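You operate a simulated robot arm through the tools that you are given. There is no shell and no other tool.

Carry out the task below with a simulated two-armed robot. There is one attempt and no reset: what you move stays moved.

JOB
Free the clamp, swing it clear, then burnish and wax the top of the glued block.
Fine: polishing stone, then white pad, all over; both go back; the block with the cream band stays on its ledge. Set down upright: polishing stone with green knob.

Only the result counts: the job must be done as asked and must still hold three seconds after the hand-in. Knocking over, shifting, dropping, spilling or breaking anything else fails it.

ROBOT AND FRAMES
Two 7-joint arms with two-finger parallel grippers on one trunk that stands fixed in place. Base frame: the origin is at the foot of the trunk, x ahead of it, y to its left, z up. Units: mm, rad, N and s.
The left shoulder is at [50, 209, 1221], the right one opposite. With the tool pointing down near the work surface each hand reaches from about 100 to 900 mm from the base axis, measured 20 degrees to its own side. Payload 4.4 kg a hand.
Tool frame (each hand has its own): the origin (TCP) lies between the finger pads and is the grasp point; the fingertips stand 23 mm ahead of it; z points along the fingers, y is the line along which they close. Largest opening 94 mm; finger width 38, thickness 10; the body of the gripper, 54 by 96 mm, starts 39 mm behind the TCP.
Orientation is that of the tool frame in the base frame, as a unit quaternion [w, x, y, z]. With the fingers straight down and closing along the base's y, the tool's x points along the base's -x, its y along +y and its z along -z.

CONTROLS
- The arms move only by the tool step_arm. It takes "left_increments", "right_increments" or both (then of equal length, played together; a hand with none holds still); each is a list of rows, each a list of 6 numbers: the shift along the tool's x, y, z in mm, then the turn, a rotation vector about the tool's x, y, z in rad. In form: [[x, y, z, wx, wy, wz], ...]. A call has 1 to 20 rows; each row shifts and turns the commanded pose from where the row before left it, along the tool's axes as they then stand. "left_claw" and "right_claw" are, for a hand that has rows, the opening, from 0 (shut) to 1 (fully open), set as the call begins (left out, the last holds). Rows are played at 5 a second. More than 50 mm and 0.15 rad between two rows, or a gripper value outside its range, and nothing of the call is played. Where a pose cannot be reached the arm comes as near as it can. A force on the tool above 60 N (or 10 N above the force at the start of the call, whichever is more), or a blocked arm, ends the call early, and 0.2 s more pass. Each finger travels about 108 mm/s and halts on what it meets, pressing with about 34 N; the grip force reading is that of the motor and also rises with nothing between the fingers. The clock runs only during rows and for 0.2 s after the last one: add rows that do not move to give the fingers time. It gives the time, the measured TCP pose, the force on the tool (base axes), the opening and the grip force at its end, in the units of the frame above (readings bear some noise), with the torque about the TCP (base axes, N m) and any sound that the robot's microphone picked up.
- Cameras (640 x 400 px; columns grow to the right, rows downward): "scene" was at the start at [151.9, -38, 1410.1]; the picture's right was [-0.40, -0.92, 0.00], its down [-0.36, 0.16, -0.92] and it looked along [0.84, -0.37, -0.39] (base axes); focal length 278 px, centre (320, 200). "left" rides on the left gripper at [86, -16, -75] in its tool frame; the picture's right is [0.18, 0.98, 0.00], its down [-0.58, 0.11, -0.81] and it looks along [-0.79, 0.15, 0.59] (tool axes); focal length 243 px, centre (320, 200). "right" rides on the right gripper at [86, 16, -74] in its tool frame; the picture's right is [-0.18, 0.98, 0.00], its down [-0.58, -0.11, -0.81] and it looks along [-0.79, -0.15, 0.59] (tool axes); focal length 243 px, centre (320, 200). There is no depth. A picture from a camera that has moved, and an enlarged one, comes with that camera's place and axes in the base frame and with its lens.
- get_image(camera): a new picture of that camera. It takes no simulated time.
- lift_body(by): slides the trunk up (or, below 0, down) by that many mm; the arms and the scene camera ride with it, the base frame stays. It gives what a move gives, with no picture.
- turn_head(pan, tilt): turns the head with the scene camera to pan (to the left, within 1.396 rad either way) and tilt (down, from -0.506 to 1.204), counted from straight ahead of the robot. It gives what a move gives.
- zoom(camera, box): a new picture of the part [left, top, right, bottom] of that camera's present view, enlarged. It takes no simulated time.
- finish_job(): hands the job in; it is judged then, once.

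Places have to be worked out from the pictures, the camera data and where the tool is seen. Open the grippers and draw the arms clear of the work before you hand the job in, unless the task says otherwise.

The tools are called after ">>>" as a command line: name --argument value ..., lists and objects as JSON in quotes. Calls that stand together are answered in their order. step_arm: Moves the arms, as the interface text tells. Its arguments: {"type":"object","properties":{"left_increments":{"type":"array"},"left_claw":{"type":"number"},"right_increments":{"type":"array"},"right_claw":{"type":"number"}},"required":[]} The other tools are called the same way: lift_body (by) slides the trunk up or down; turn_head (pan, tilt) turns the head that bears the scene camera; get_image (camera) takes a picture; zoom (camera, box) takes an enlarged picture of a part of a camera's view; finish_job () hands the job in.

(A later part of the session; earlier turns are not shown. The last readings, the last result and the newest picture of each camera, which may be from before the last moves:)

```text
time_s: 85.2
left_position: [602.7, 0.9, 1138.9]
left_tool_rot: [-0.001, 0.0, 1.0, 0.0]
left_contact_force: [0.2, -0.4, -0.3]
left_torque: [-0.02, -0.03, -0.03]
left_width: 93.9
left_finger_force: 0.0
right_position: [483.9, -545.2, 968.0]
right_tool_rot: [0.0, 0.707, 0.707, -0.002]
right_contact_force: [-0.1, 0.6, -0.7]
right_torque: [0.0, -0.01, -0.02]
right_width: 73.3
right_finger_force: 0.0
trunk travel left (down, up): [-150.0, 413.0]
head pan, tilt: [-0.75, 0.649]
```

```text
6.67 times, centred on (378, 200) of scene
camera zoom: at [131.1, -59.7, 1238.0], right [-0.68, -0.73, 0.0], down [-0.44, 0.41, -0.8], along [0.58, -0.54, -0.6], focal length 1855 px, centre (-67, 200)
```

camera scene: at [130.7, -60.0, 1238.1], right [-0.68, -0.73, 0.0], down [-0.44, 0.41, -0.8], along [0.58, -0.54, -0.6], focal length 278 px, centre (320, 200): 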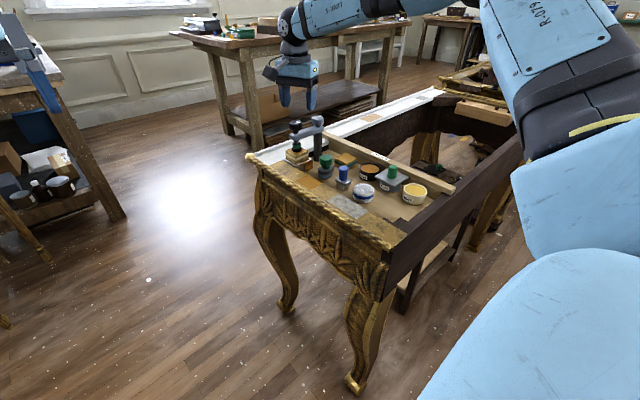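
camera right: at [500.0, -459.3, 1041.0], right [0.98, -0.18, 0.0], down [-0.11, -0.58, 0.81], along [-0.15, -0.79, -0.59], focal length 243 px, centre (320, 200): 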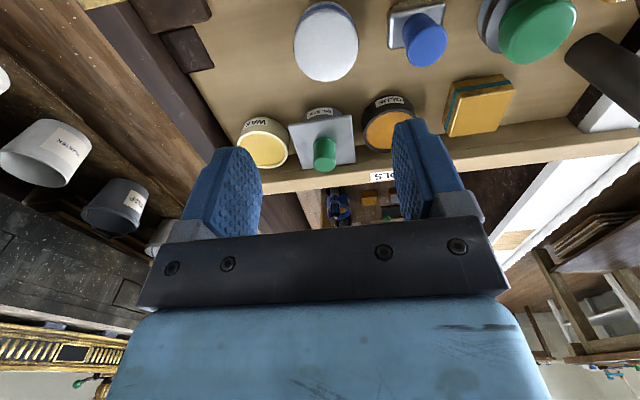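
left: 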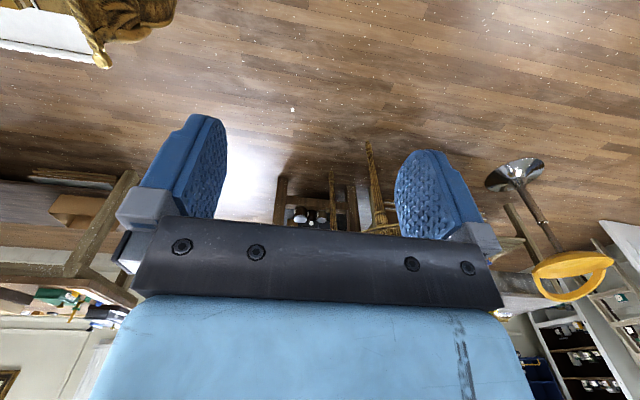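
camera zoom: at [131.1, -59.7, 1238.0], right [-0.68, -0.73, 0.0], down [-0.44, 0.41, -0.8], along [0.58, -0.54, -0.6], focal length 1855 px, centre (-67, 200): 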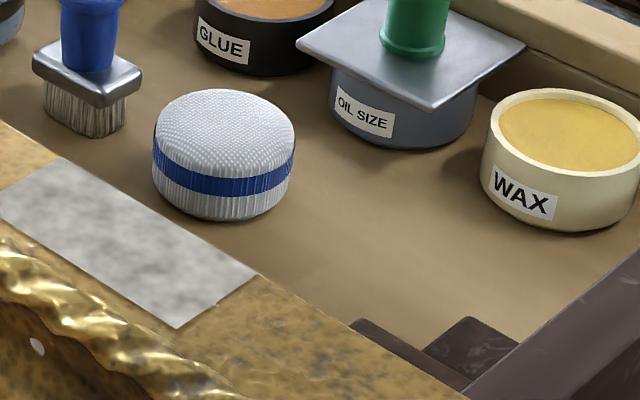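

Pad centre ≈ (489,−549), Ø≈55, height ≈25 mm; the brush's metal edge is at x≈538, so I'll use a 66 mm opening. Align and descend partway to verify.

>>> step_arm --right_increments '[[-3.8, 5.1, 0, 0, 0, 0], [0, 0, 30, 0, 0, 0], [0, 0, 40, 0, 0, 0], [0, 0, 20, 0, 0, 0], [0, 0, 0, 0, 0, 0]]' --right_claw 0.7

>>> get_image --camera "right"

>>> zoom --camera "right" --box '[250, 20, 410, 140]'

>>> zoom --camera "scene" --box '[330, 150, 426, 230]'

```text
time_s: 86.4
left_position: [602.6, -0.5, 1139.6]
left_tool_rot: [0.0, 0.0, 1.0, -0.001]
left_contact_force: [0.8, -0.5, -0.3]
left_torque: [0.02, 0.05, 0.01]
left_width: 94.2
left_finger_force: 0.0
right_position: [488.1, -548.8, 879.3]
right_tool_rot: [0.0, 0.707, 0.707, -0.001]
right_contact_force: [0.2, 0.0, -0.1]
right_torque: [0.0, 0.02, 0.03]
right_width: 65.7
right_finger_force: 0.1
trunk travel left (down, up): [-150.0, 413.0]
head pan, tilt: [-0.75, 0.649]
```

```text
taken
camera right: at [505.2, -463.2, 951.5], right [0.98, -0.18, 0.0], down [-0.11, -0.58, 0.81], along [-0.15, -0.79, -0.59], focal length 243 px, centre (320, 200)
```

right: 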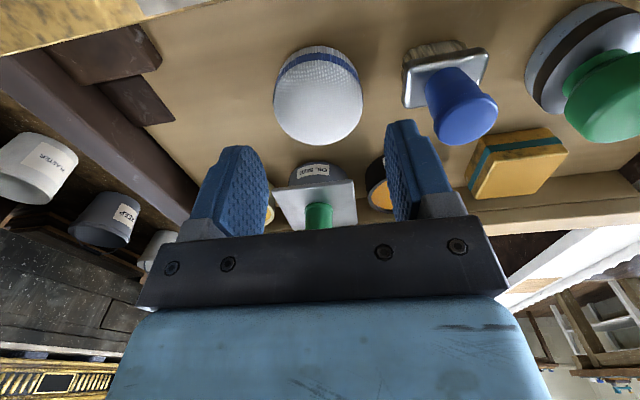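

```text
3.33 times, centred on (330, 80) of right
camera zoom: at [505.2, -463.2, 951.5], right [0.98, -0.18, 0.0], down [-0.11, -0.58, 0.81], along [-0.15, -0.79, -0.59], focal length 809 px, centre (287, 600)
```

zoom: 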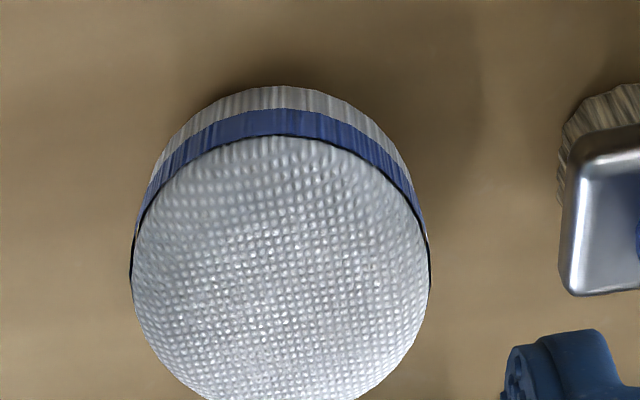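

```text
5.00 times, centred on (378, 190) of scene
camera zoom: at [130.6, -59.8, 1238.1], right [-0.68, -0.73, 0.0], down [-0.44, 0.41, -0.8], along [0.58, -0.54, -0.6], focal length 1392 px, centre (30, 250)
```

zoom: 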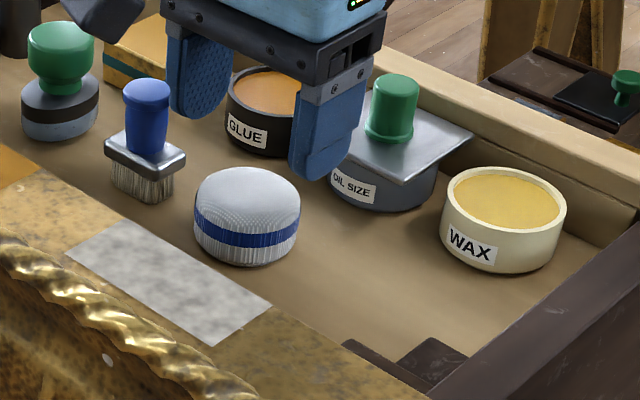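

Aligned within ~1 mm. I'll descend to TCP z≈829 (tips ~6 mm above the floor), then close gently on the pad.

>>> step_arm --right_increments '[[0, 0, 15, 0, 0, 0], [0, 0, 15, 0, 0, 0], [0, 0, 10, 0, 0, 0], [0, 0, 7, 0, 0, 0], [0, 0, 3, 0, 0, 0], [0, 0, 0, 0, 0, 0]]'

>>> zoom --camera "scene" --box '[346, 170, 410, 220]'

>>> zoom --camera "right" --box '[200, 60, 440, 240]'

```text
time_s: 87.8
left_position: [602.2, 0.7, 1140.1]
left_tool_rot: [0.0, 0.0, 1.0, 0.0]
left_contact_force: [-0.1, -0.2, 0.4]
left_torque: [0.0, 0.05, 0.01]
left_width: 94.0
left_finger_force: 0.0
right_position: [489.6, -550.0, 828.1]
right_tool_rot: [0.0, 0.707, 0.707, -0.002]
right_contact_force: [-0.4, 0.1, -0.2]
right_torque: [-0.04, 0.01, -0.02]
right_width: 65.6
right_finger_force: 0.0
trunk travel left (down, up): [-150.0, 413.0]
head pan, tilt: [-0.75, 0.649]
```

```text
8.00 times, centred on (378, 195) of scene
camera zoom: at [130.7, -59.9, 1238.1], right [-0.68, -0.73, 0.0], down [-0.44, 0.41, -0.8], along [0.58, -0.54, -0.6], focal length 2226 px, centre (-144, 240)
```

zoom: 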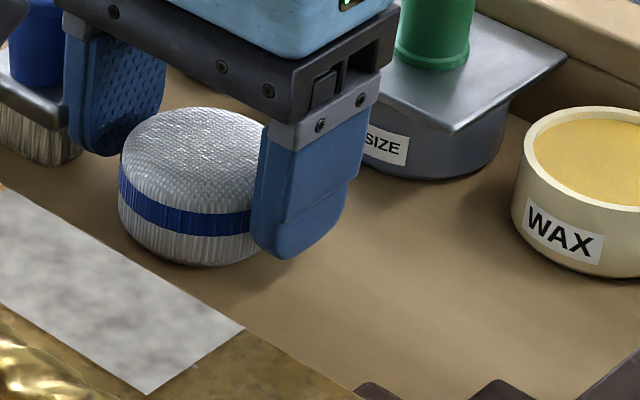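

```text
2.22 times, centred on (320, 150) of right
camera zoom: at [505.7, -463.4, 901.4], right [0.98, -0.18, 0.0], down [-0.11, -0.58, 0.81], along [-0.15, -0.79, -0.59], focal length 539 px, centre (320, 311)
```

zoom: 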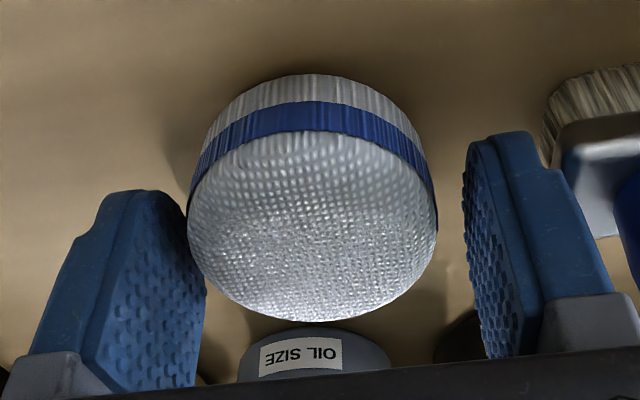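

I'll raise 2 mm for tip clearance and close on the pad.

>>> step_arm --right_increments '[[0, 0, -2, 0, 0, 0], [0, 0, 0, 0, 0, 0]]'

>>> step_arm --right_increments '[[0, 0, 0, 0, 0, 0], [0, 0, 0, 0, 0, 0], [0, 0, 0, 0, 0, 0]]' --right_claw 0

>>> zoom --camera "right" --box '[200, 60, 440, 240]'

>>> zoom --camera "scene" --box '[346, 170, 410, 220]'

```text
time_s: 88.4
left_position: [603.3, -1.1, 1138.9]
left_tool_rot: [0.0, 0.0, 1.0, 0.0]
left_contact_force: [-0.5, 0.7, -1.0]
left_torque: [0.02, 0.04, 0.03]
left_width: 94.2
left_finger_force: 0.0
right_position: [489.6, -550.5, 830.9]
right_tool_rot: [0.0, 0.707, 0.707, 0.0]
right_contact_force: [-0.8, 0.2, 0.5]
right_torque: [0.01, -0.02, 0.01]
right_width: 65.8
right_finger_force: 0.2
trunk travel left (down, up): [-150.0, 413.0]
head pan, tilt: [-0.75, 0.649]
```

```text
time_s: 89.2
left_position: [602.9, -0.0, 1138.7]
left_tool_rot: [0.0, 0.001, 1.0, 0.0]
left_contact_force: [0.6, 0.8, -0.3]
left_torque: [0.05, 0.02, -0.01]
left_width: 94.0
left_finger_force: 0.0
right_position: [489.7, -551.4, 829.8]
right_tool_rot: [0.0, 0.707, 0.707, -0.001]
right_contact_force: [0.9, -1.0, -0.2]
right_torque: [0.03, 0.03, 0.0]
right_width: 52.5
right_finger_force: 34.0
trunk travel left (down, up): [-150.0, 413.0]
head pan, tilt: [-0.75, 0.649]
```

```text
2.22 times, centred on (320, 150) of right
camera zoom: at [505.7, -463.5, 903.4], right [0.98, -0.18, 0.0], down [-0.11, -0.58, 0.81], along [-0.15, -0.79, -0.59], focal length 539 px, centre (320, 311)
```

zoom: 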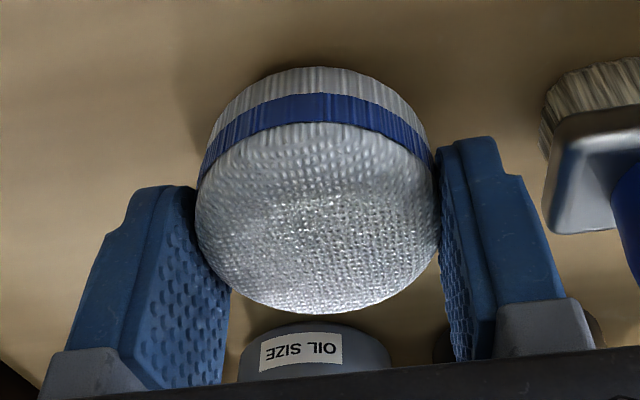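

```text
8.00 times, centred on (378, 195) of scene
camera zoom: at [130.7, -59.9, 1238.1], right [-0.68, -0.73, 0.0], down [-0.44, 0.41, -0.8], along [0.58, -0.54, -0.6], focal length 2226 px, centre (-144, 240)
```

zoom: 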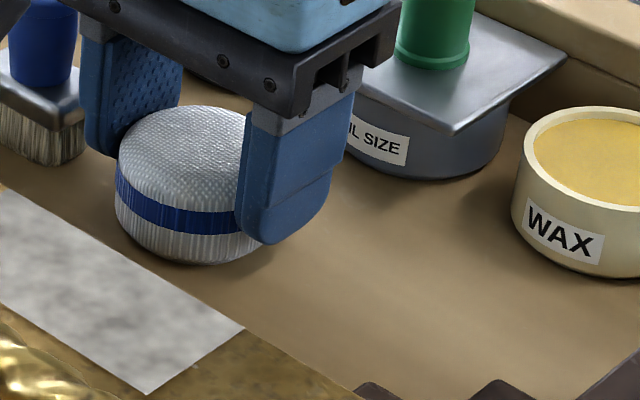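

Pad gripped (52.5 mm) at TCP home (489.5,−551,829.9). I'll lift it 100 mm and move toward the wax pot to refine its position.

>>> step_arm --right_increments '[[0, 0, -4, 0, 0, 0], [0, 0, -16, 0, 0, 0], [0, 0, -40, 0, 0, 0], [0, 0, -40, 0, 0, 0], [0, 0, 0, 0, 0, 0]]'

>>> step_arm --right_increments '[[0, -15, 0, 0, 0, 0], [-15, -25, 0, 0, 0, 0], [-20, -25, 0, 0, 0, 0], [-20, -20, 0, 0, 0, 0], [-15, -9, 0, 0, 0, 0], [0, 0, 0, 0, 0, 0]]'

>>> get_image --camera "right"

>>> zoom --camera "scene" --box '[340, 130, 452, 220]'

```text
time_s: 90.4
left_position: [602.7, -0.5, 1138.7]
left_tool_rot: [0.0, 0.0, 1.0, 0.0]
left_contact_force: [0.1, 0.9, -0.1]
left_torque: [0.0, 0.04, 0.01]
left_width: 93.9
left_finger_force: 0.0
right_position: [489.4, -550.8, 931.2]
right_tool_rot: [0.0, 0.707, 0.707, -0.001]
right_contact_force: [0.2, 0.7, -0.2]
right_torque: [0.0, 0.01, -0.01]
right_width: 52.4
right_finger_force: 34.2
trunk travel left (down, up): [-150.0, 413.0]
head pan, tilt: [-0.75, 0.649]
```

```text
time_s: 91.8
left_position: [602.8, -0.3, 1139.1]
left_tool_rot: [0.0, 0.0, 1.0, 0.0]
left_contact_force: [-0.1, 0.4, 0.2]
left_torque: [0.01, -0.01, 0.0]
left_width: 93.9
left_finger_force: 0.0
right_position: [393.7, -620.8, 931.3]
right_tool_rot: [0.001, 0.707, 0.707, -0.001]
right_contact_force: [0.3, -0.2, 0.0]
right_torque: [0.02, -0.04, -0.02]
right_width: 52.5
right_finger_force: 34.1
trunk travel left (down, up): [-150.0, 413.0]
head pan, tilt: [-0.75, 0.649]
```

```text
taken
camera right: at [410.9, -533.7, 1004.2], right [0.98, -0.18, 0.0], down [-0.11, -0.58, 0.81], along [-0.15, -0.79, -0.59], focal length 243 px, centre (320, 200)
```

right: 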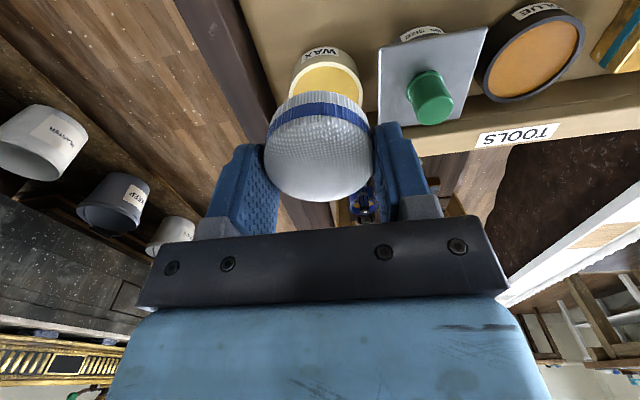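

```text
4.44 times, centred on (396, 175) of scene
camera zoom: at [130.7, -59.9, 1238.1], right [-0.68, -0.73, 0.0], down [-0.44, 0.41, -0.8], along [0.58, -0.54, -0.6], focal length 1237 px, centre (-18, 311)
```

zoom: 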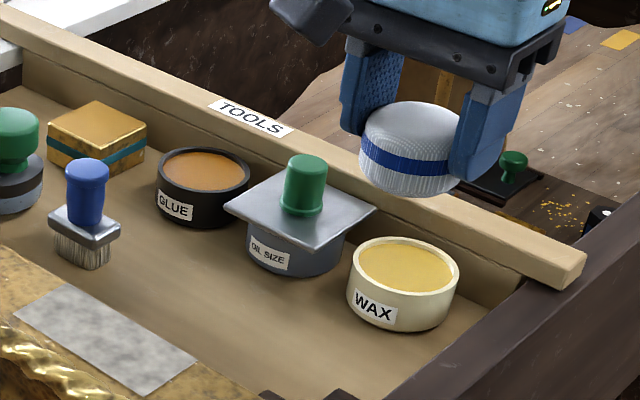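

Let me zoom in on the wax pot from both cameras to locate its centre and rim.

>>> zoom --camera "right" --box '[260, 20, 400, 110]'

>>> zoom --camera "scene" --box '[388, 172, 452, 212]'

```text
4.44 times, centred on (330, 65) of right
camera zoom: at [410.9, -533.7, 1004.2], right [0.98, -0.18, 0.0], down [-0.11, -0.58, 0.81], along [-0.15, -0.79, -0.59], focal length 1078 px, centre (276, 800)
```

zoom: 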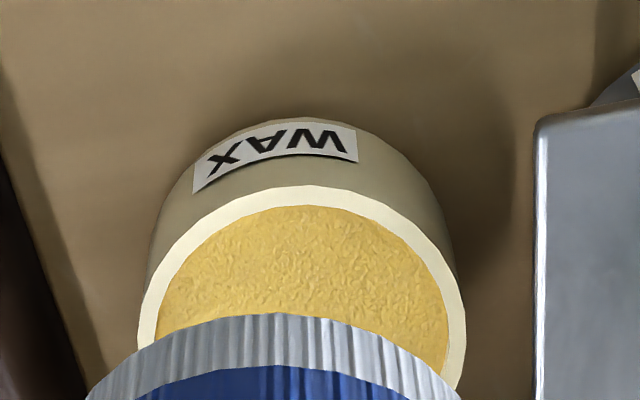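

```text
10.00 times, centred on (420, 192) of scene
camera zoom: at [130.7, -59.9, 1238.1], right [-0.68, -0.73, 0.0], down [-0.44, 0.41, -0.8], along [0.58, -0.54, -0.6], focal length 2783 px, centre (-680, 280)
```

zoom: 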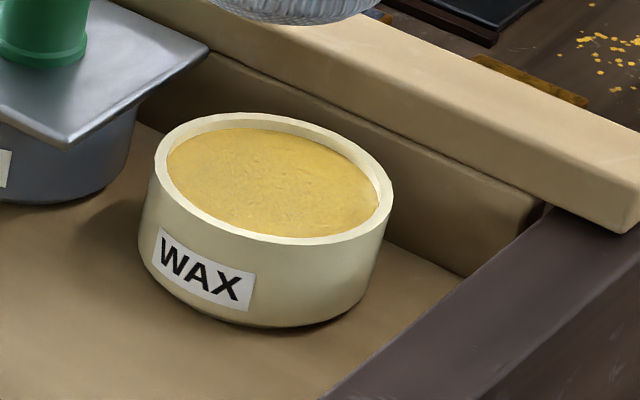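

Pot centre ≈ (395.2,−645.3), rim ≈27 mm above the floor, wax ≈2–3 mm below the rim, inner Ø≈54.5 vs pad ≈52.5. I'll centre the pad over it and lower partway to verify clearances (the oil-size lid edge is at x≈436).

>>> step_arm --right_increments '[[-13, 0.2, 0, 0, 0, 0], [-12.7, 0.1, 0, 0, 0, 0], [0, 0, 20, 0, 0, 0], [0, 0, 20, 0, 0, 0], [0, 0, 0, 0, 0, 0]]'

>>> zoom --camera "scene" --box '[380, 155, 460, 215]'

>>> zoom --camera "right" --box '[220, 40, 440, 200]'

```text
time_s: 93.0
left_position: [602.7, 0.6, 1138.7]
left_tool_rot: [0.0, -0.001, 1.0, 0.001]
left_contact_force: [0.1, 0.3, -0.1]
left_torque: [-0.02, 0.0, 0.02]
left_width: 94.0
left_finger_force: 0.0
right_position: [395.0, -644.6, 891.4]
right_tool_rot: [0.002, 0.707, 0.707, -0.002]
right_contact_force: [0.2, 0.4, -0.7]
right_torque: [-0.02, 0.03, -0.04]
right_width: 52.5
right_finger_force: 34.1
trunk travel left (down, up): [-150.0, 413.0]
head pan, tilt: [-0.75, 0.649]
```

```text
6.67 times, centred on (420, 185) of scene
camera zoom: at [130.6, -59.8, 1238.1], right [-0.68, -0.73, 0.0], down [-0.44, 0.41, -0.8], along [0.58, -0.54, -0.6], focal length 1855 px, centre (-347, 300)
```

zoom: 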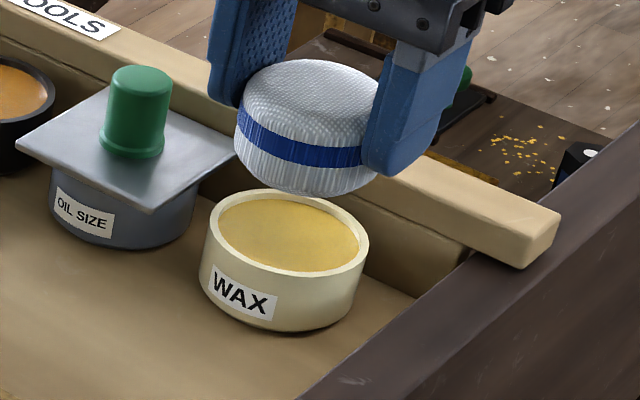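

```text
2.50 times, centred on (330, 120) of right
camera zoom: at [411.9, -558.7, 964.0], right [0.98, -0.18, 0.0], down [-0.11, -0.58, 0.81], along [-0.15, -0.79, -0.59], focal length 606 px, centre (295, 400)
```

zoom: 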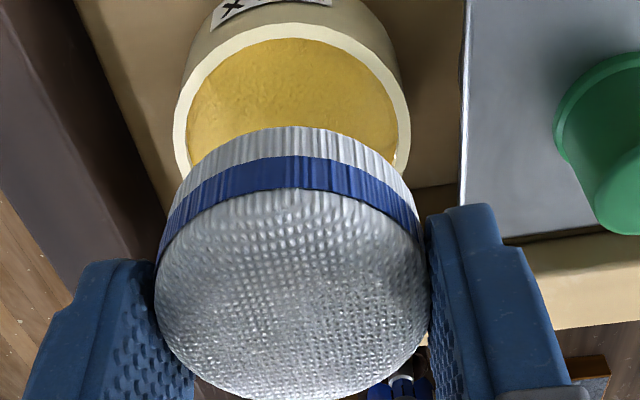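

The pad is centred over the wax pot. Lower to just above the rim, then feel in small steps.

>>> step_arm --right_increments '[[0, -0.5, 15, 0, 0, 0], [0, 0, 12, 0, 0, 0], [0, 0, 3, 0, 0, 0], [0, 0, 0, 0, 0, 0]]'

>>> zoom --camera "scene" --box '[388, 165, 452, 210]'

>>> zoom --camera "right" --box '[220, 40, 440, 200]'

```text
time_s: 94.0
left_position: [603.0, -1.0, 1140.2]
left_tool_rot: [0.001, 0.0, 1.0, 0.0]
left_contact_force: [0.4, 0.4, 0.0]
left_torque: [0.01, -0.03, 0.02]
left_width: 93.9
left_finger_force: 0.0
right_position: [395.5, -646.8, 859.3]
right_tool_rot: [0.0, 0.707, 0.707, -0.001]
right_contact_force: [0.2, -0.9, 0.2]
right_torque: [0.01, -0.03, 0.01]
right_width: 52.5
right_finger_force: 34.3
trunk travel left (down, up): [-150.0, 413.0]
head pan, tilt: [-0.75, 0.649]
```

```text
8.89 times, centred on (420, 188) of scene
camera zoom: at [130.7, -59.9, 1238.1], right [-0.68, -0.73, 0.0], down [-0.44, 0.41, -0.8], along [0.58, -0.54, -0.6], focal length 2474 px, centre (-569, 311)
```

zoom: 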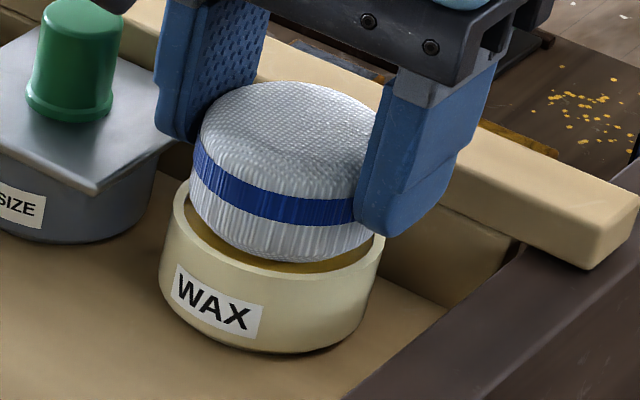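

```text
2.50 times, centred on (330, 120) of right
camera zoom: at [411.3, -559.6, 933.7], right [0.98, -0.18, 0.0], down [-0.11, -0.58, 0.81], along [-0.15, -0.79, -0.59], focal length 606 px, centre (295, 400)
```

zoom: 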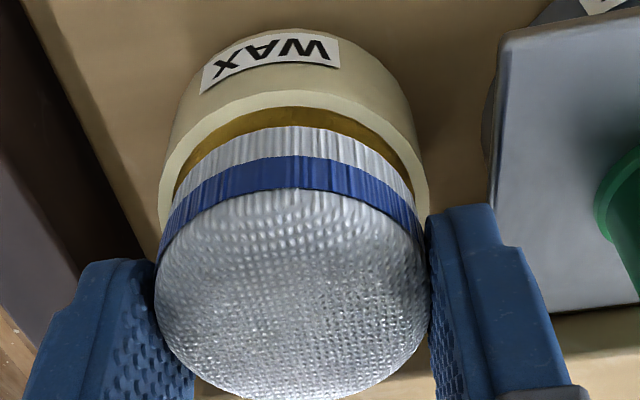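

Very well centred. I'll continue down in 1 mm steps and watch the force.

>>> step_arm --right_increments '[[0, 0, 1, 0, 0, 0], [0, 0, 1, 0, 0, 0], [0, 0, 1, 0, 0, 0], [0, 0, 0, 0, 0, 0]]'

>>> zoom --camera "scene" --box '[388, 165, 452, 210]'

```text
time_s: 95.0
left_position: [604.4, -1.1, 1139.1]
left_tool_rot: [0.001, 0.001, 1.0, 0.0]
left_contact_force: [-0.3, 0.0, 0.1]
left_torque: [-0.01, 0.01, 0.02]
left_width: 94.1
left_finger_force: 0.0
right_position: [394.6, -645.4, 857.2]
right_tool_rot: [0.0, 0.708, 0.707, -0.001]
right_contact_force: [0.8, -0.8, 1.0]
right_torque: [0.03, 0.0, -0.01]
right_width: 52.2
right_finger_force: 33.7
trunk travel left (down, up): [-150.0, 413.0]
head pan, tilt: [-0.75, 0.649]
```

```text
8.89 times, centred on (420, 188) of scene
camera zoom: at [130.6, -59.8, 1238.1], right [-0.68, -0.73, 0.0], down [-0.44, 0.41, -0.8], along [0.58, -0.54, -0.6], focal length 2474 px, centre (-569, 311)
```

zoom: 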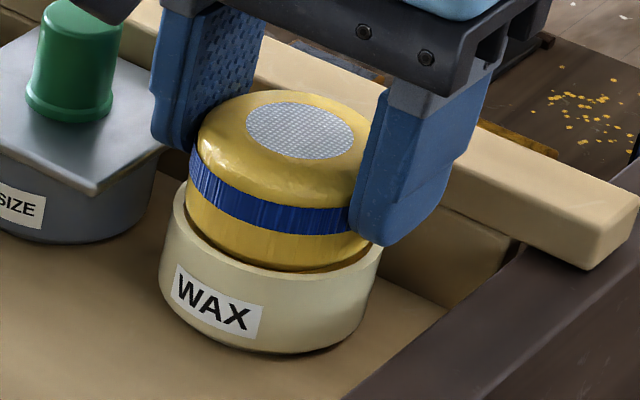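

The pad turned yellow — it has picked up wax. I'll lift it straight up and carry it over the block.

>>> step_arm --right_increments '[[0, 0, -3, 0, 0, 0], [0, 0, -17, 0, 0, 0], [0, 0, -30, 0, 0, 0], [0, 0, -40, 0, 0, 0], [0, 0, 0, 0, 0, 0]]'

>>> zoom --camera "scene" --box '[370, 125, 460, 215]'

>>> get_image --camera "right"

```text
time_s: 96.2
left_position: [603.0, -1.7, 1139.6]
left_tool_rot: [0.0, 0.001, 1.0, 0.0]
left_contact_force: [0.7, -0.3, 0.0]
left_torque: [0.03, 0.01, -0.01]
left_width: 94.0
left_finger_force: 0.1
right_position: [394.6, -647.0, 946.3]
right_tool_rot: [0.0, 0.707, 0.707, -0.001]
right_contact_force: [0.4, 0.9, 0.0]
right_torque: [0.02, 0.0, -0.02]
right_width: 52.2
right_finger_force: 34.0
trunk travel left (down, up): [-150.0, 413.0]
head pan, tilt: [-0.75, 0.649]
```

```text
4.44 times, centred on (415, 170) of scene
camera zoom: at [130.9, -60.4, 1238.0], right [-0.68, -0.73, 0.0], down [-0.44, 0.41, -0.8], along [0.58, -0.54, -0.6], focal length 1237 px, centre (-102, 333)
```

zoom: 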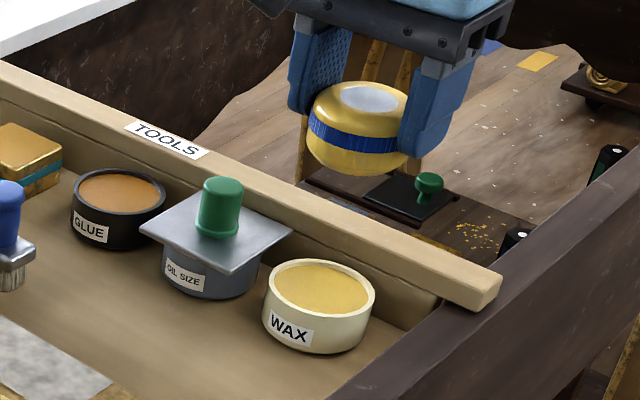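

```text
taken
camera right: at [411.5, -559.7, 1020.2], right [0.98, -0.18, 0.0], down [-0.11, -0.58, 0.81], along [-0.15, -0.79, -0.59], focal length 243 px, centre (320, 200)
```

right: 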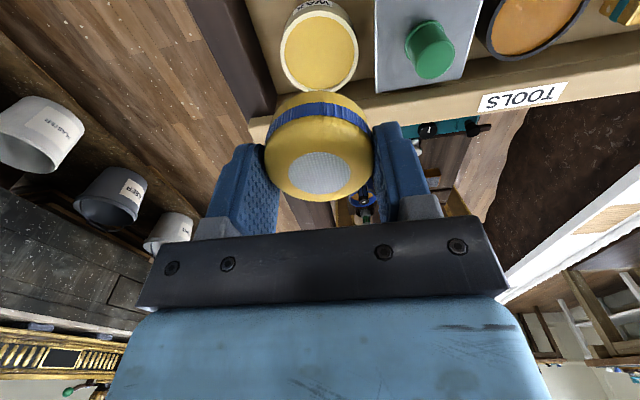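

Pad loaded with wax; pot undisturbed. Carry it to above the block.

>>> step_arm --right_increments '[[10, 20, 0, 0, 0, 0], [15, 40, 0, 0, 0, 0], [15, 42, 0, 0, 0, 0], [15, 42, 0, 0, 0, 0], [15, 42, 0, 0, 0, 0], [15, 42, 0, 0, 0, 0], [15, 42, 0, 0, 0, 0], [13, 35, 0, 0, 0, 0], [10.7, 28.8, 0, 0, 0, 0], [0, 0, 0, 0, 0, 0]]'

>>> zoom --camera "scene" --box '[264, 90, 376, 170]'

>>> get_image --camera "right"

```text
time_s: 98.4
left_position: [604.0, -0.4, 1138.7]
left_tool_rot: [0.0, -0.001, 1.0, -0.001]
left_contact_force: [-0.6, 0.5, -0.6]
left_torque: [0.05, 0.0, 0.03]
left_width: 94.1
left_finger_force: 0.1
right_position: [728.2, -520.7, 948.4]
right_tool_rot: [0.001, 0.707, 0.708, 0.0]
right_contact_force: [0.5, 0.3, 0.2]
right_torque: [0.02, -0.01, -0.05]
right_width: 52.4
right_finger_force: 34.4
trunk travel left (down, up): [-150.0, 413.0]
head pan, tilt: [-0.75, 0.649]
```

```text
5.00 times, centred on (320, 130) of scene
camera zoom: at [130.4, -60.0, 1238.1], right [-0.68, -0.73, 0.0], down [-0.44, 0.41, -0.8], along [0.58, -0.54, -0.6], focal length 1392 px, centre (320, 550)
```

zoom: 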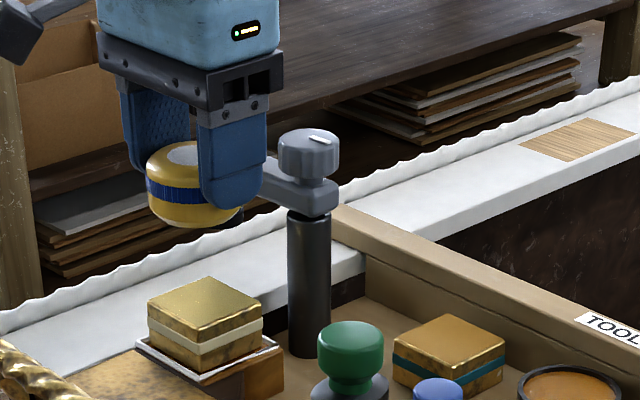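

```text
taken
camera right: at [745.1, -434.8, 1021.3], right [0.98, -0.18, 0.0], down [-0.11, -0.58, 0.81], along [-0.15, -0.79, -0.59], focal length 243 px, centre (320, 200)
```

right: 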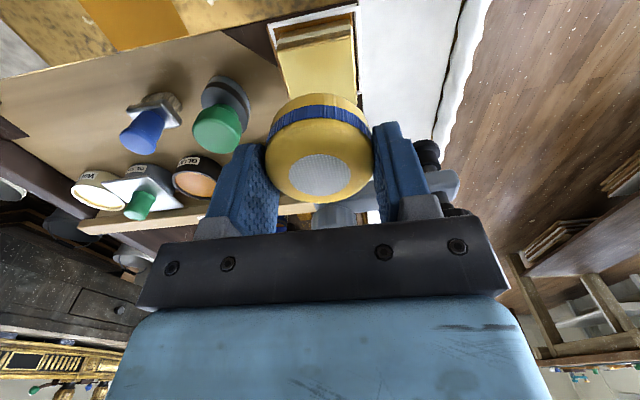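

I'll shift −1.2 mm in y to centre and lower to about 5 mm above the expected contact (TCP≈892).

>>> step_arm --right_increments '[[-1.2, 0.2, 15, 0, 0, 0], [0, 0, 15, 0, 0, 0], [0, 0, 12, 0, 0, 0], [0, 0, 6, 0, 0, 0], [0, 0, 0, 0, 0, 0]]'

>>> zoom --camera "scene" --box '[278, 120, 326, 168]'

```text
time_s: 99.6
left_position: [603.7, -0.1, 1139.5]
left_tool_rot: [0.0, 0.0, 1.0, 0.0]
left_contact_force: [0.2, 0.1, -0.5]
left_torque: [0.01, -0.02, -0.01]
left_width: 93.9
left_finger_force: 0.1
right_position: [729.8, -522.8, 900.0]
right_tool_rot: [0.001, 0.707, 0.707, -0.001]
right_contact_force: [0.0, -0.1, -0.2]
right_torque: [0.02, 0.03, 0.01]
right_width: 52.4
right_finger_force: 34.4
trunk travel left (down, up): [-150.0, 413.0]
head pan, tilt: [-0.75, 0.649]
```

```text
8.33 times, centred on (302, 144) of scene
camera zoom: at [130.7, -59.9, 1238.1], right [-0.68, -0.73, 0.0], down [-0.44, 0.41, -0.8], along [0.58, -0.54, -0.6], focal length 2319 px, centre (470, 667)
```

zoom: 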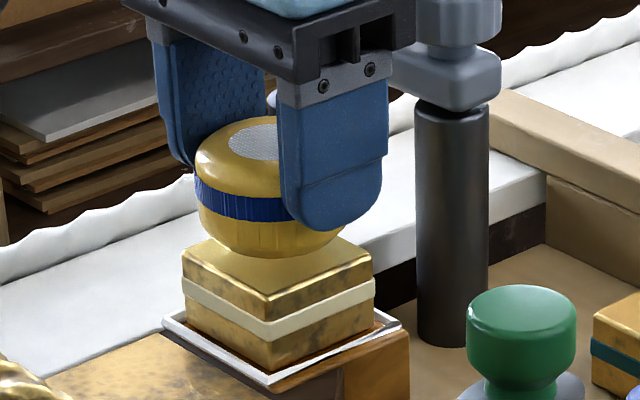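

Still ~8 mm gap. Lower 6 mm and then by single mm.

>>> step_arm --right_increments '[[0, 0, 3, 0, 0, 0], [0, 0, 2, 0, 0, 0], [0, 0, 1, 0, 0, 0], [0, 0, 0, 0, 0, 0]]'

>>> step_arm --right_increments '[[0, 0, 1, 0, 0, 0], [0, 0, 0, 0, 0, 0]]'

>>> zoom --camera "scene" --box '[278, 120, 326, 168]'

```text
time_s: 100.6
left_position: [603.9, -1.9, 1139.0]
left_tool_rot: [0.001, 0.0, 1.0, 0.001]
left_contact_force: [0.1, 0.4, -0.6]
left_torque: [0.02, -0.02, -0.02]
left_width: 93.9
left_finger_force: 0.1
right_position: [728.9, -523.2, 894.3]
right_tool_rot: [0.001, 0.707, 0.707, -0.001]
right_contact_force: [-0.1, 0.0, 0.0]
right_torque: [0.0, -0.02, -0.01]
right_width: 52.5
right_finger_force: 33.4
trunk travel left (down, up): [-150.0, 413.0]
head pan, tilt: [-0.75, 0.649]
```

```text
time_s: 101.2
left_position: [603.4, -0.3, 1139.5]
left_tool_rot: [0.0, 0.0, 1.0, 0.0]
left_contact_force: [1.3, -0.6, 0.2]
left_torque: [0.04, -0.03, 0.01]
left_width: 94.1
left_finger_force: 0.1
right_position: [729.0, -523.1, 893.1]
right_tool_rot: [0.0, 0.707, 0.707, 0.0]
right_contact_force: [-0.7, 0.0, -0.4]
right_torque: [0.03, 0.01, 0.0]
right_width: 52.3
right_finger_force: 33.3
trunk travel left (down, up): [-150.0, 413.0]
head pan, tilt: [-0.75, 0.649]
```

```text
8.33 times, centred on (302, 144) of scene
camera zoom: at [130.7, -59.9, 1238.1], right [-0.68, -0.73, 0.0], down [-0.44, 0.41, -0.8], along [0.58, -0.54, -0.6], focal length 2319 px, centre (470, 667)
```

zoom: 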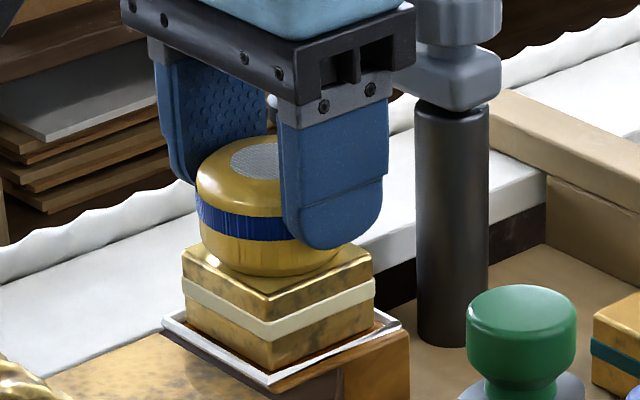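

Nearly there; continue 1 mm steps.

>>> step_arm --right_increments '[[0, 0, 1, 0, 0, 0], [0, 0, 0, 0, 0, 0]]'

>>> step_arm --right_increments '[[0, 0, 1, 0, 0, 0], [0, 0, 0, 0, 0, 0]]'

```text
time_s: 101.8
left_position: [602.6, -0.2, 1140.2]
left_tool_rot: [0.001, 0.0, 1.0, 0.0]
left_contact_force: [-0.1, 0.2, 0.0]
left_torque: [0.0, -0.01, -0.01]
left_width: 94.0
left_finger_force: 0.0
right_position: [728.9, -523.2, 891.7]
right_tool_rot: [0.001, 0.707, 0.707, -0.001]
right_contact_force: [0.9, 0.6, -0.1]
right_torque: [0.03, -0.01, 0.01]
right_width: 52.5
right_finger_force: 34.2
trunk travel left (down, up): [-150.0, 413.0]
head pan, tilt: [-0.75, 0.649]
```

```text
time_s: 102.4
left_position: [603.2, -0.3, 1139.4]
left_tool_rot: [0.0, 0.0, 1.0, 0.0]
left_contact_force: [-0.5, 0.8, -0.5]
left_torque: [0.01, 0.01, 0.01]
left_width: 93.8
left_finger_force: 0.1
right_position: [729.1, -523.1, 891.6]
right_tool_rot: [0.001, 0.707, 0.707, 0.0]
right_contact_force: [1.3, -0.7, 2.8]
right_torque: [-0.03, -0.06, 0.01]
right_width: 52.6
right_finger_force: 34.2
trunk travel left (down, up): [-150.0, 413.0]
head pan, tilt: [-0.75, 0.649]
```

Contact at Fz≈3 N. I'll press ~0.5 mm more and begin the wax raster, starting toward the (−x,−y) corner.

>>> step_arm --right_increments '[[0, 0, 0.5, 0, 0, 0], [-7, -7.5, 0, 0, 0, 0], [-7, -7.5, 0, 0, 0, 0], [0, 0, 0, 0, 0, 0]]'

>>> zoom --camera "scene" --box '[278, 120, 326, 168]'

```text
time_s: 103.4
left_position: [602.9, 0.1, 1139.2]
left_tool_rot: [0.001, 0.0, 1.0, 0.0]
left_contact_force: [0.2, -0.4, -0.3]
left_torque: [-0.02, 0.02, -0.02]
left_width: 93.9
left_finger_force: 0.0
right_position: [714.0, -535.8, 890.7]
right_tool_rot: [0.001, 0.707, 0.707, 0.0]
right_contact_force: [1.7, 1.4, 5.5]
right_torque: [0.15, -0.2, 0.01]
right_width: 52.4
right_finger_force: 33.3
trunk travel left (down, up): [-150.0, 413.0]
head pan, tilt: [-0.75, 0.649]
```

```text
8.33 times, centred on (302, 144) of scene
camera zoom: at [130.1, -59.3, 1238.2], right [-0.68, -0.73, 0.0], down [-0.44, 0.41, -0.8], along [0.58, -0.54, -0.6], focal length 2319 px, centre (470, 667)
```

zoom: 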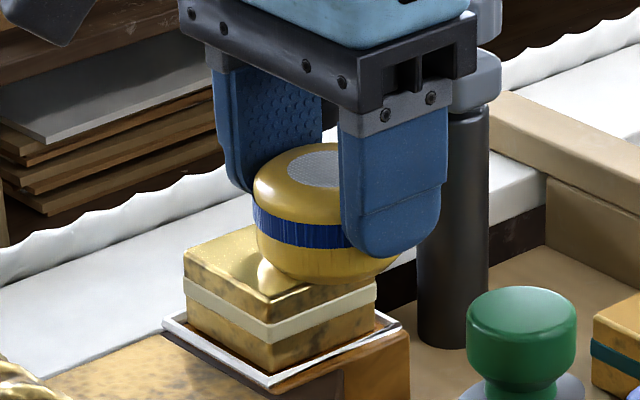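

Good, 5.5 N. Continue: y-lines at x offsets −15, −7.5, 0.

>>> step_arm --right_increments '[[7, 0, 0.1, 0, 0, 0], [7, 0, 0, 0, 0, 0], [7, 0, 0, 0, 0, 0], [7, 0, 0, 0, 0, 0], [0, 7.5, 0, 0, 0, 0], [-7, 0, 0, 0, 0, 0], [-7, 0, 0, 0, 0, 0], [-7, 0, 0, 0, 0, 0], [-7, 0, 0, 0, 0, 0], [0, 7.5, 0, 0, 0, 0], [7, 0, 0, 0, 0, 0], [7, 0, 0, 0, 0, 0], [7, 0, 0, 0, 0, 0], [7, 0, 0, 0, 0, 0], [0, 0, 0, 0, 0, 0]]'

>>> step_arm --right_increments '[[0, 7.5, 0.1, 0, 0, 0], [-7, 0, 0, 0, 0, 0], [-7, 0, 0, 0, 0, 0], [-7, 0, 0, 0, 0, 0], [-7, 0, 0, 0, 0, 0], [0, 7.5, 0, 0, 0, 0], [7, 0, 0, 0, 0, 0], [7, 0, 0, 0, 0, 0], [7, 0, 0, 0, 0, 0], [7, 0, 0, 0, 0, 0], [0, 0, 0, 0, 0, 0]]'

>>> zoom --camera "scene" --box '[278, 120, 326, 168]'

```text
time_s: 106.6
left_position: [602.9, -0.3, 1139.8]
left_tool_rot: [0.001, 0.0, 1.0, 0.0]
left_contact_force: [0.1, 0.0, -0.6]
left_torque: [0.0, 0.0, -0.01]
left_width: 93.9
left_finger_force: 0.1
right_position: [728.6, -508.2, 890.9]
right_tool_rot: [0.002, 0.707, 0.707, -0.001]
right_contact_force: [-0.6, -4.0, 8.3]
right_torque: [-0.28, 0.02, -0.01]
right_width: 52.3
right_finger_force: 34.0
trunk travel left (down, up): [-150.0, 413.0]
head pan, tilt: [-0.75, 0.649]
```

```text
time_s: 109.0
left_position: [603.8, -1.2, 1139.5]
left_tool_rot: [0.001, 0.0, 1.0, 0.001]
left_contact_force: [-0.1, 0.4, 0.1]
left_torque: [0.03, 0.01, 0.01]
left_width: 94.0
left_finger_force: 0.0
right_position: [743.3, -508.8, 890.6]
right_tool_rot: [0.001, 0.707, 0.707, 0.0]
right_contact_force: [-0.1, -2.6, 7.2]
right_torque: [-0.3, 0.07, 0.02]
right_width: 52.5
right_finger_force: 33.9
trunk travel left (down, up): [-150.0, 413.0]
head pan, tilt: [-0.75, 0.649]
```

```text
8.33 times, centred on (302, 144) of scene
camera zoom: at [129.8, -59.5, 1238.2], right [-0.68, -0.73, 0.0], down [-0.44, 0.41, -0.8], along [0.58, -0.54, -0.6], focal length 2319 px, centre (470, 667)
```

zoom: 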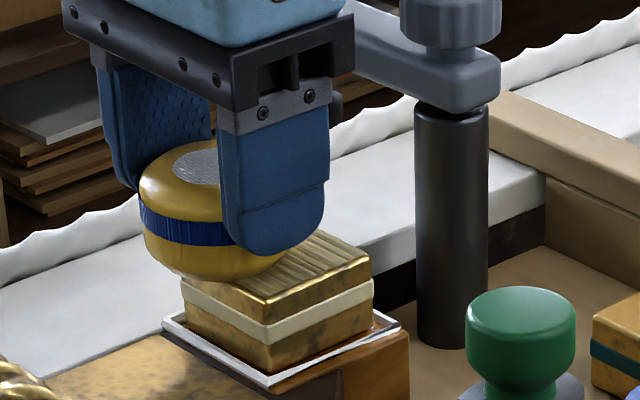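

The waxed areas show a streaky film. Second pass with strokes along x.

>>> step_arm --right_increments '[[0, -7.5, 0, 0, 0, 0], [0, -7.5, 0, 0, 0, 0], [0, -7.5, 0, 0, 0, 0], [0, -7.5, 0, 0, 0, 0], [-7, 0, 0, 0, 0, 0], [0, 7.5, 0, 0, 0, 0], [0, 7.5, 0, 0, 0, 0], [0, 7.5, 0, 0, 0, 0], [0, 7.5, 0, 0, 0, 0], [-7, 0, 0, 0, 0, 0], [0, -7.5, 0, 0, 0, 0], [0, -7.5, 0, 0, 0, 0], [0, -7.5, 0, 0, 0, 0], [0, -7.5, 0, 0, 0, 0], [0, 0, 0, 0, 0, 0]]'

>>> step_arm --right_increments '[[-7, 0, 0, 0, 0, 0], [0, 7.5, 0, 0, 0, 0], [0, 7.5, 0, 0, 0, 0], [0, 7.5, 0, 0, 0, 0], [0, 7.5, 0, 0, 0, 0], [-7, 0, 0, 0, 0, 0], [0, -7.5, 0, 0, 0, 0], [0, -7.5, 0, 0, 0, 0], [0, -7.5, 0, 0, 0, 0], [0, -7.5, 0, 0, 0, 0], [0, 0, 0, 0, 0, 0]]'

>>> step_arm --right_increments '[[0, 0, -5, 0, 0, 0], [0, 0, -20, 0, 0, 0], [0, 0, -30, 0, 0, 0], [-3, -25, 0, 0, 0, 0], [-3, -25, 0, 0, 0, 0], [0, 0, 0, 0, 0, 0]]'

>>> zoom --camera "scene" --box '[278, 138, 326, 168]'

>>> get_image --camera "right"

```text
time_s: 112.2
left_position: [603.6, 1.2, 1139.3]
left_tool_rot: [-0.001, 0.0, 1.0, 0.0]
left_contact_force: [-0.6, -0.1, -0.3]
left_torque: [-0.03, -0.01, -0.02]
left_width: 94.1
left_finger_force: 0.1
right_position: [714.3, -522.6, 890.7]
right_tool_rot: [0.003, 0.707, 0.707, -0.001]
right_contact_force: [2.3, 0.6, 6.7]
right_torque: [0.06, -0.21, 0.02]
right_width: 52.1
right_finger_force: 34.2
trunk travel left (down, up): [-150.0, 413.0]
head pan, tilt: [-0.75, 0.649]
```

```text
time_s: 114.6
left_position: [602.3, -0.2, 1139.1]
left_tool_rot: [0.0, 0.001, 1.0, 0.0]
left_contact_force: [0.7, -0.3, -0.3]
left_torque: [0.03, 0.01, -0.06]
left_width: 93.9
left_finger_force: 0.1
right_position: [713.1, -535.9, 890.2]
right_tool_rot: [0.001, 0.708, 0.707, -0.001]
right_contact_force: [2.3, 0.8, 7.4]
right_torque: [0.14, -0.17, -0.03]
right_width: 52.3
right_finger_force: 34.4
trunk travel left (down, up): [-150.0, 413.0]
head pan, tilt: [-0.75, 0.649]
```

```text
time_s: 116.0
left_position: [603.6, -0.9, 1138.9]
left_tool_rot: [0.0, 0.0, 1.0, 0.001]
left_contact_force: [0.1, 0.0, -0.3]
left_torque: [-0.01, -0.01, 0.01]
left_width: 94.1
left_finger_force: 0.1
right_position: [664.4, -543.7, 943.1]
right_tool_rot: [0.001, 0.707, 0.707, -0.002]
right_contact_force: [-0.2, 0.2, 0.0]
right_torque: [-0.02, 0.0, 0.01]
right_width: 52.5
right_finger_force: 33.9
trunk travel left (down, up): [-150.0, 413.0]
head pan, tilt: [-0.75, 0.649]
```

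```text
13.33 times, centred on (302, 153) of scene
camera zoom: at [131.0, -60.1, 1238.0], right [-0.68, -0.73, 0.0], down [-0.44, 0.41, -0.8], along [0.58, -0.54, -0.6], focal length 3711 px, centre (560, 827)
```

zoom: 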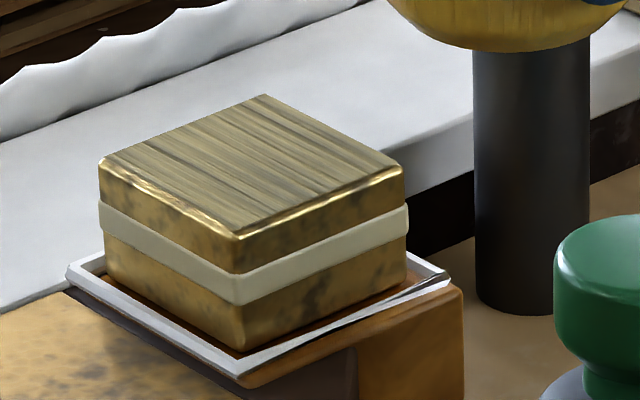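

```text
taken
camera right: at [680.9, -456.4, 1016.7], right [0.98, -0.18, 0.0], down [-0.11, -0.58, 0.81], along [-0.15, -0.79, -0.59], focal length 243 px, centre (320, 200)
```

right: 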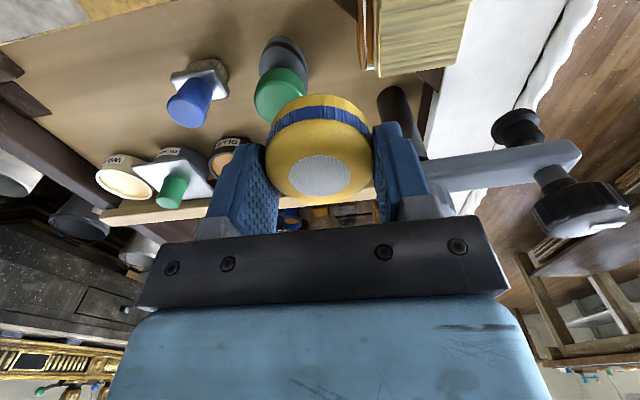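

Wax streaks cover the top; the block hasn't moved. I'll inspect the surface up close from both cameras for missed spots.

>>> zoom --camera "scene" --box '[284, 142, 314, 162]'

>>> zoom --camera "right" --box '[350, 0, 480, 90]'

```text
16.00 times, centred on (299, 152) of scene
camera zoom: at [131.0, -60.1, 1238.0], right [-0.68, -0.73, 0.0], down [-0.44, 0.41, -0.8], along [0.58, -0.54, -0.6], focal length 4453 px, centre (656, 968)
```

zoom: 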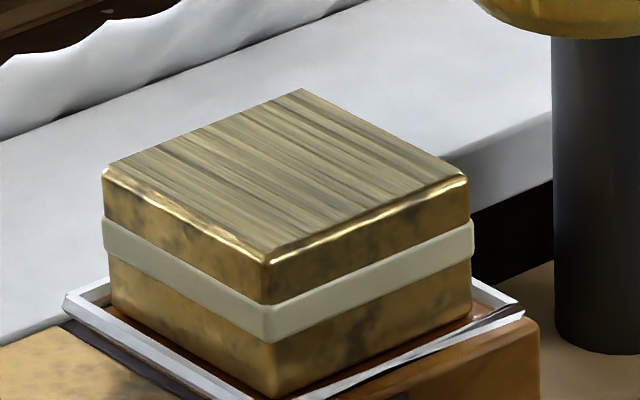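

```text
4.44 times, centred on (415, 45) of right
camera zoom: at [680.9, -456.4, 1016.7], right [0.98, -0.18, 0.0], down [-0.11, -0.58, 0.81], along [-0.15, -0.79, -0.59], focal length 1078 px, centre (-102, 889)
```

zoom: 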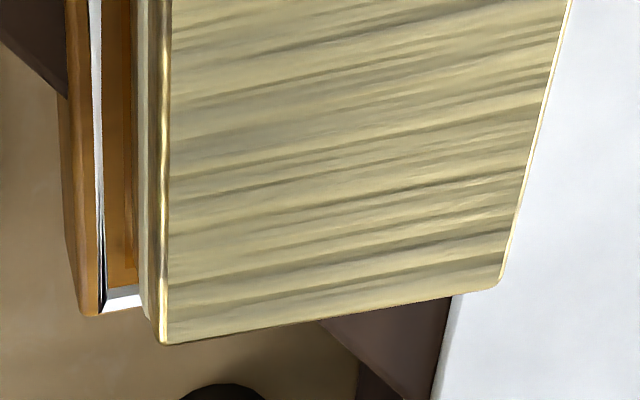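

Wax film covers the entire top uniformly. Now I'll take the pad back to its home at (489.7,−549.5).

>>> step_arm --right_increments '[[-1.4, -30, 0, 0, 0, 0], [-1.4, -38, 0, 0, 0, 0], [-1.4, -38, 0, 0, 0, 0], [-1.4, -38, 0, 0, 0, 0], [-1.5, -31.2, 0, 0, 0, 0], [0, 0, 20, 0, 0, 0], [0, 0, 0, 0, 0, 0]]'

>>> get_image --camera "right"

>>> zoom --camera "scene" --box '[330, 140, 426, 220]'

```text
time_s: 117.6
left_position: [604.2, 0.2, 1139.7]
left_tool_rot: [0.0, 0.0, 1.0, 0.0]
left_contact_force: [-0.9, 0.1, 0.1]
left_torque: [-0.01, -0.02, 0.02]
left_width: 93.9
left_finger_force: 0.0
right_position: [489.1, -549.6, 925.1]
right_tool_rot: [0.0, 0.707, 0.708, -0.001]
right_contact_force: [-1.3, -0.1, -0.5]
right_torque: [0.02, 0.01, 0.02]
right_width: 52.4
right_finger_force: 34.7
trunk travel left (down, up): [-150.0, 413.0]
head pan, tilt: [-0.75, 0.649]
```

```text
taken
camera right: at [505.0, -462.7, 997.9], right [0.98, -0.18, 0.0], down [-0.11, -0.58, 0.81], along [-0.15, -0.79, -0.59], focal length 243 px, centre (320, 200)
```

right: 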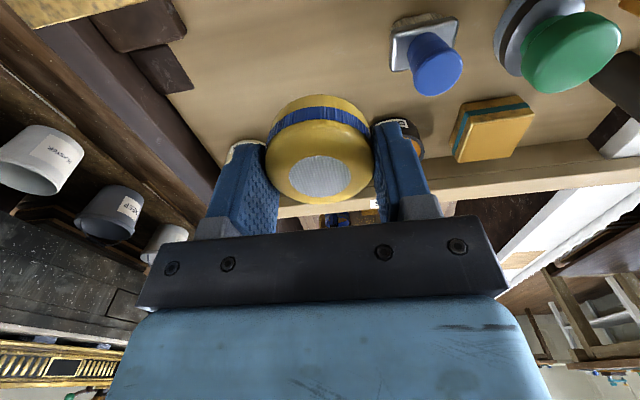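

```text
5.00 times, centred on (378, 180) of scene
camera zoom: at [130.2, -59.6, 1238.2], right [-0.68, -0.73, 0.0], down [-0.44, 0.41, -0.8], along [0.58, -0.54, -0.6], focal length 1392 px, centre (30, 300)
```

zoom: 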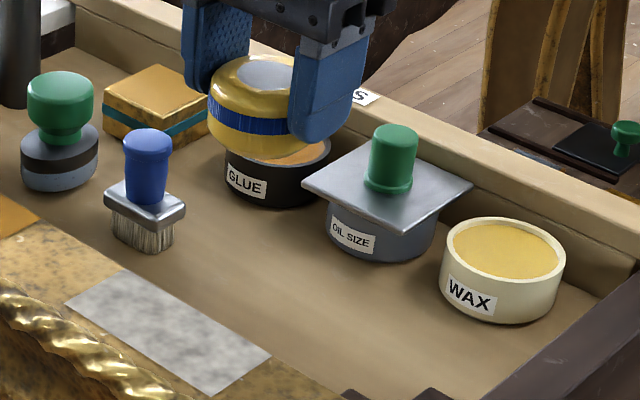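

Lined up over the pad's home. Descend to just above the floor, then feel for contact.

>>> step_arm --right_increments '[[-0.8, 0.7, 30, 0, 0, 0], [0, 0, 35, 0, 0, 0], [0, 0, 18, 0, 0, 0], [0, 0, 7, 0, 0, 0], [0, 0, 2, 0, 0, 0], [0, 0, 0, 0, 0, 0]]'

>>> zoom --camera "scene" --box '[346, 170, 410, 220]'

```text
time_s: 119.0
left_position: [603.6, 0.9, 1138.3]
left_tool_rot: [0.0, 0.0, 1.0, 0.0]
left_contact_force: [0.7, 0.3, 0.0]
left_torque: [-0.02, 0.04, -0.02]
left_width: 93.9
left_finger_force: 0.0
right_position: [489.0, -551.7, 833.7]
right_tool_rot: [0.0, 0.707, 0.707, -0.001]
right_contact_force: [0.6, -0.5, -0.4]
right_torque: [-0.02, -0.03, -0.02]
right_width: 52.5
right_finger_force: 34.2
trunk travel left (down, up): [-150.0, 413.0]
head pan, tilt: [-0.75, 0.649]
```

```text
8.00 times, centred on (378, 195) of scene
camera zoom: at [130.7, -59.9, 1238.1], right [-0.68, -0.73, 0.0], down [-0.44, 0.41, -0.8], along [0.58, -0.54, -0.6], focal length 2226 px, centre (-144, 240)
```

zoom: 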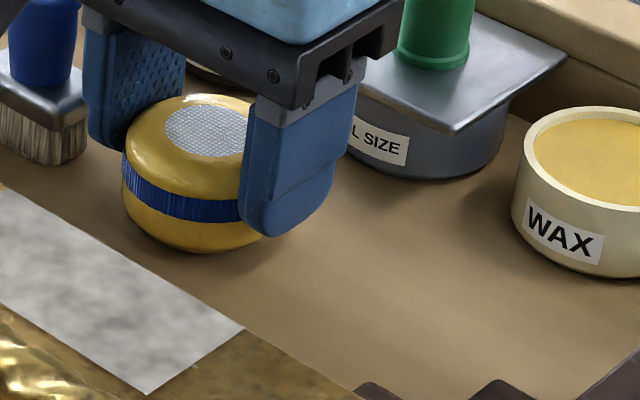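

I'll check the exact hand pose via the wrist camera before the last few millimetres.

>>> zoom --camera "right" --box '[200, 60, 440, 240]'

```text
2.22 times, centred on (320, 150) of right
camera zoom: at [505.7, -464.8, 905.8], right [0.98, -0.18, 0.0], down [-0.11, -0.58, 0.81], along [-0.15, -0.79, -0.59], focal length 539 px, centre (320, 311)
```

zoom: 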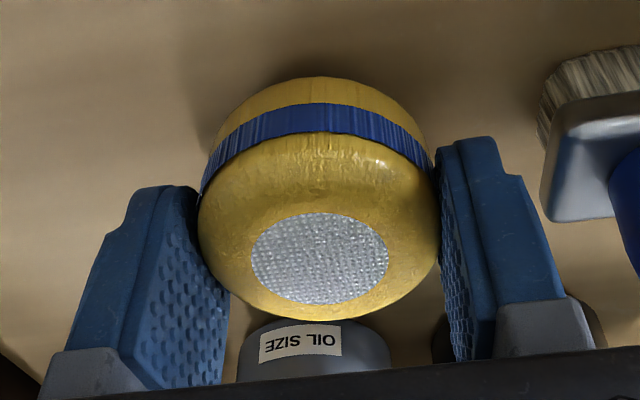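

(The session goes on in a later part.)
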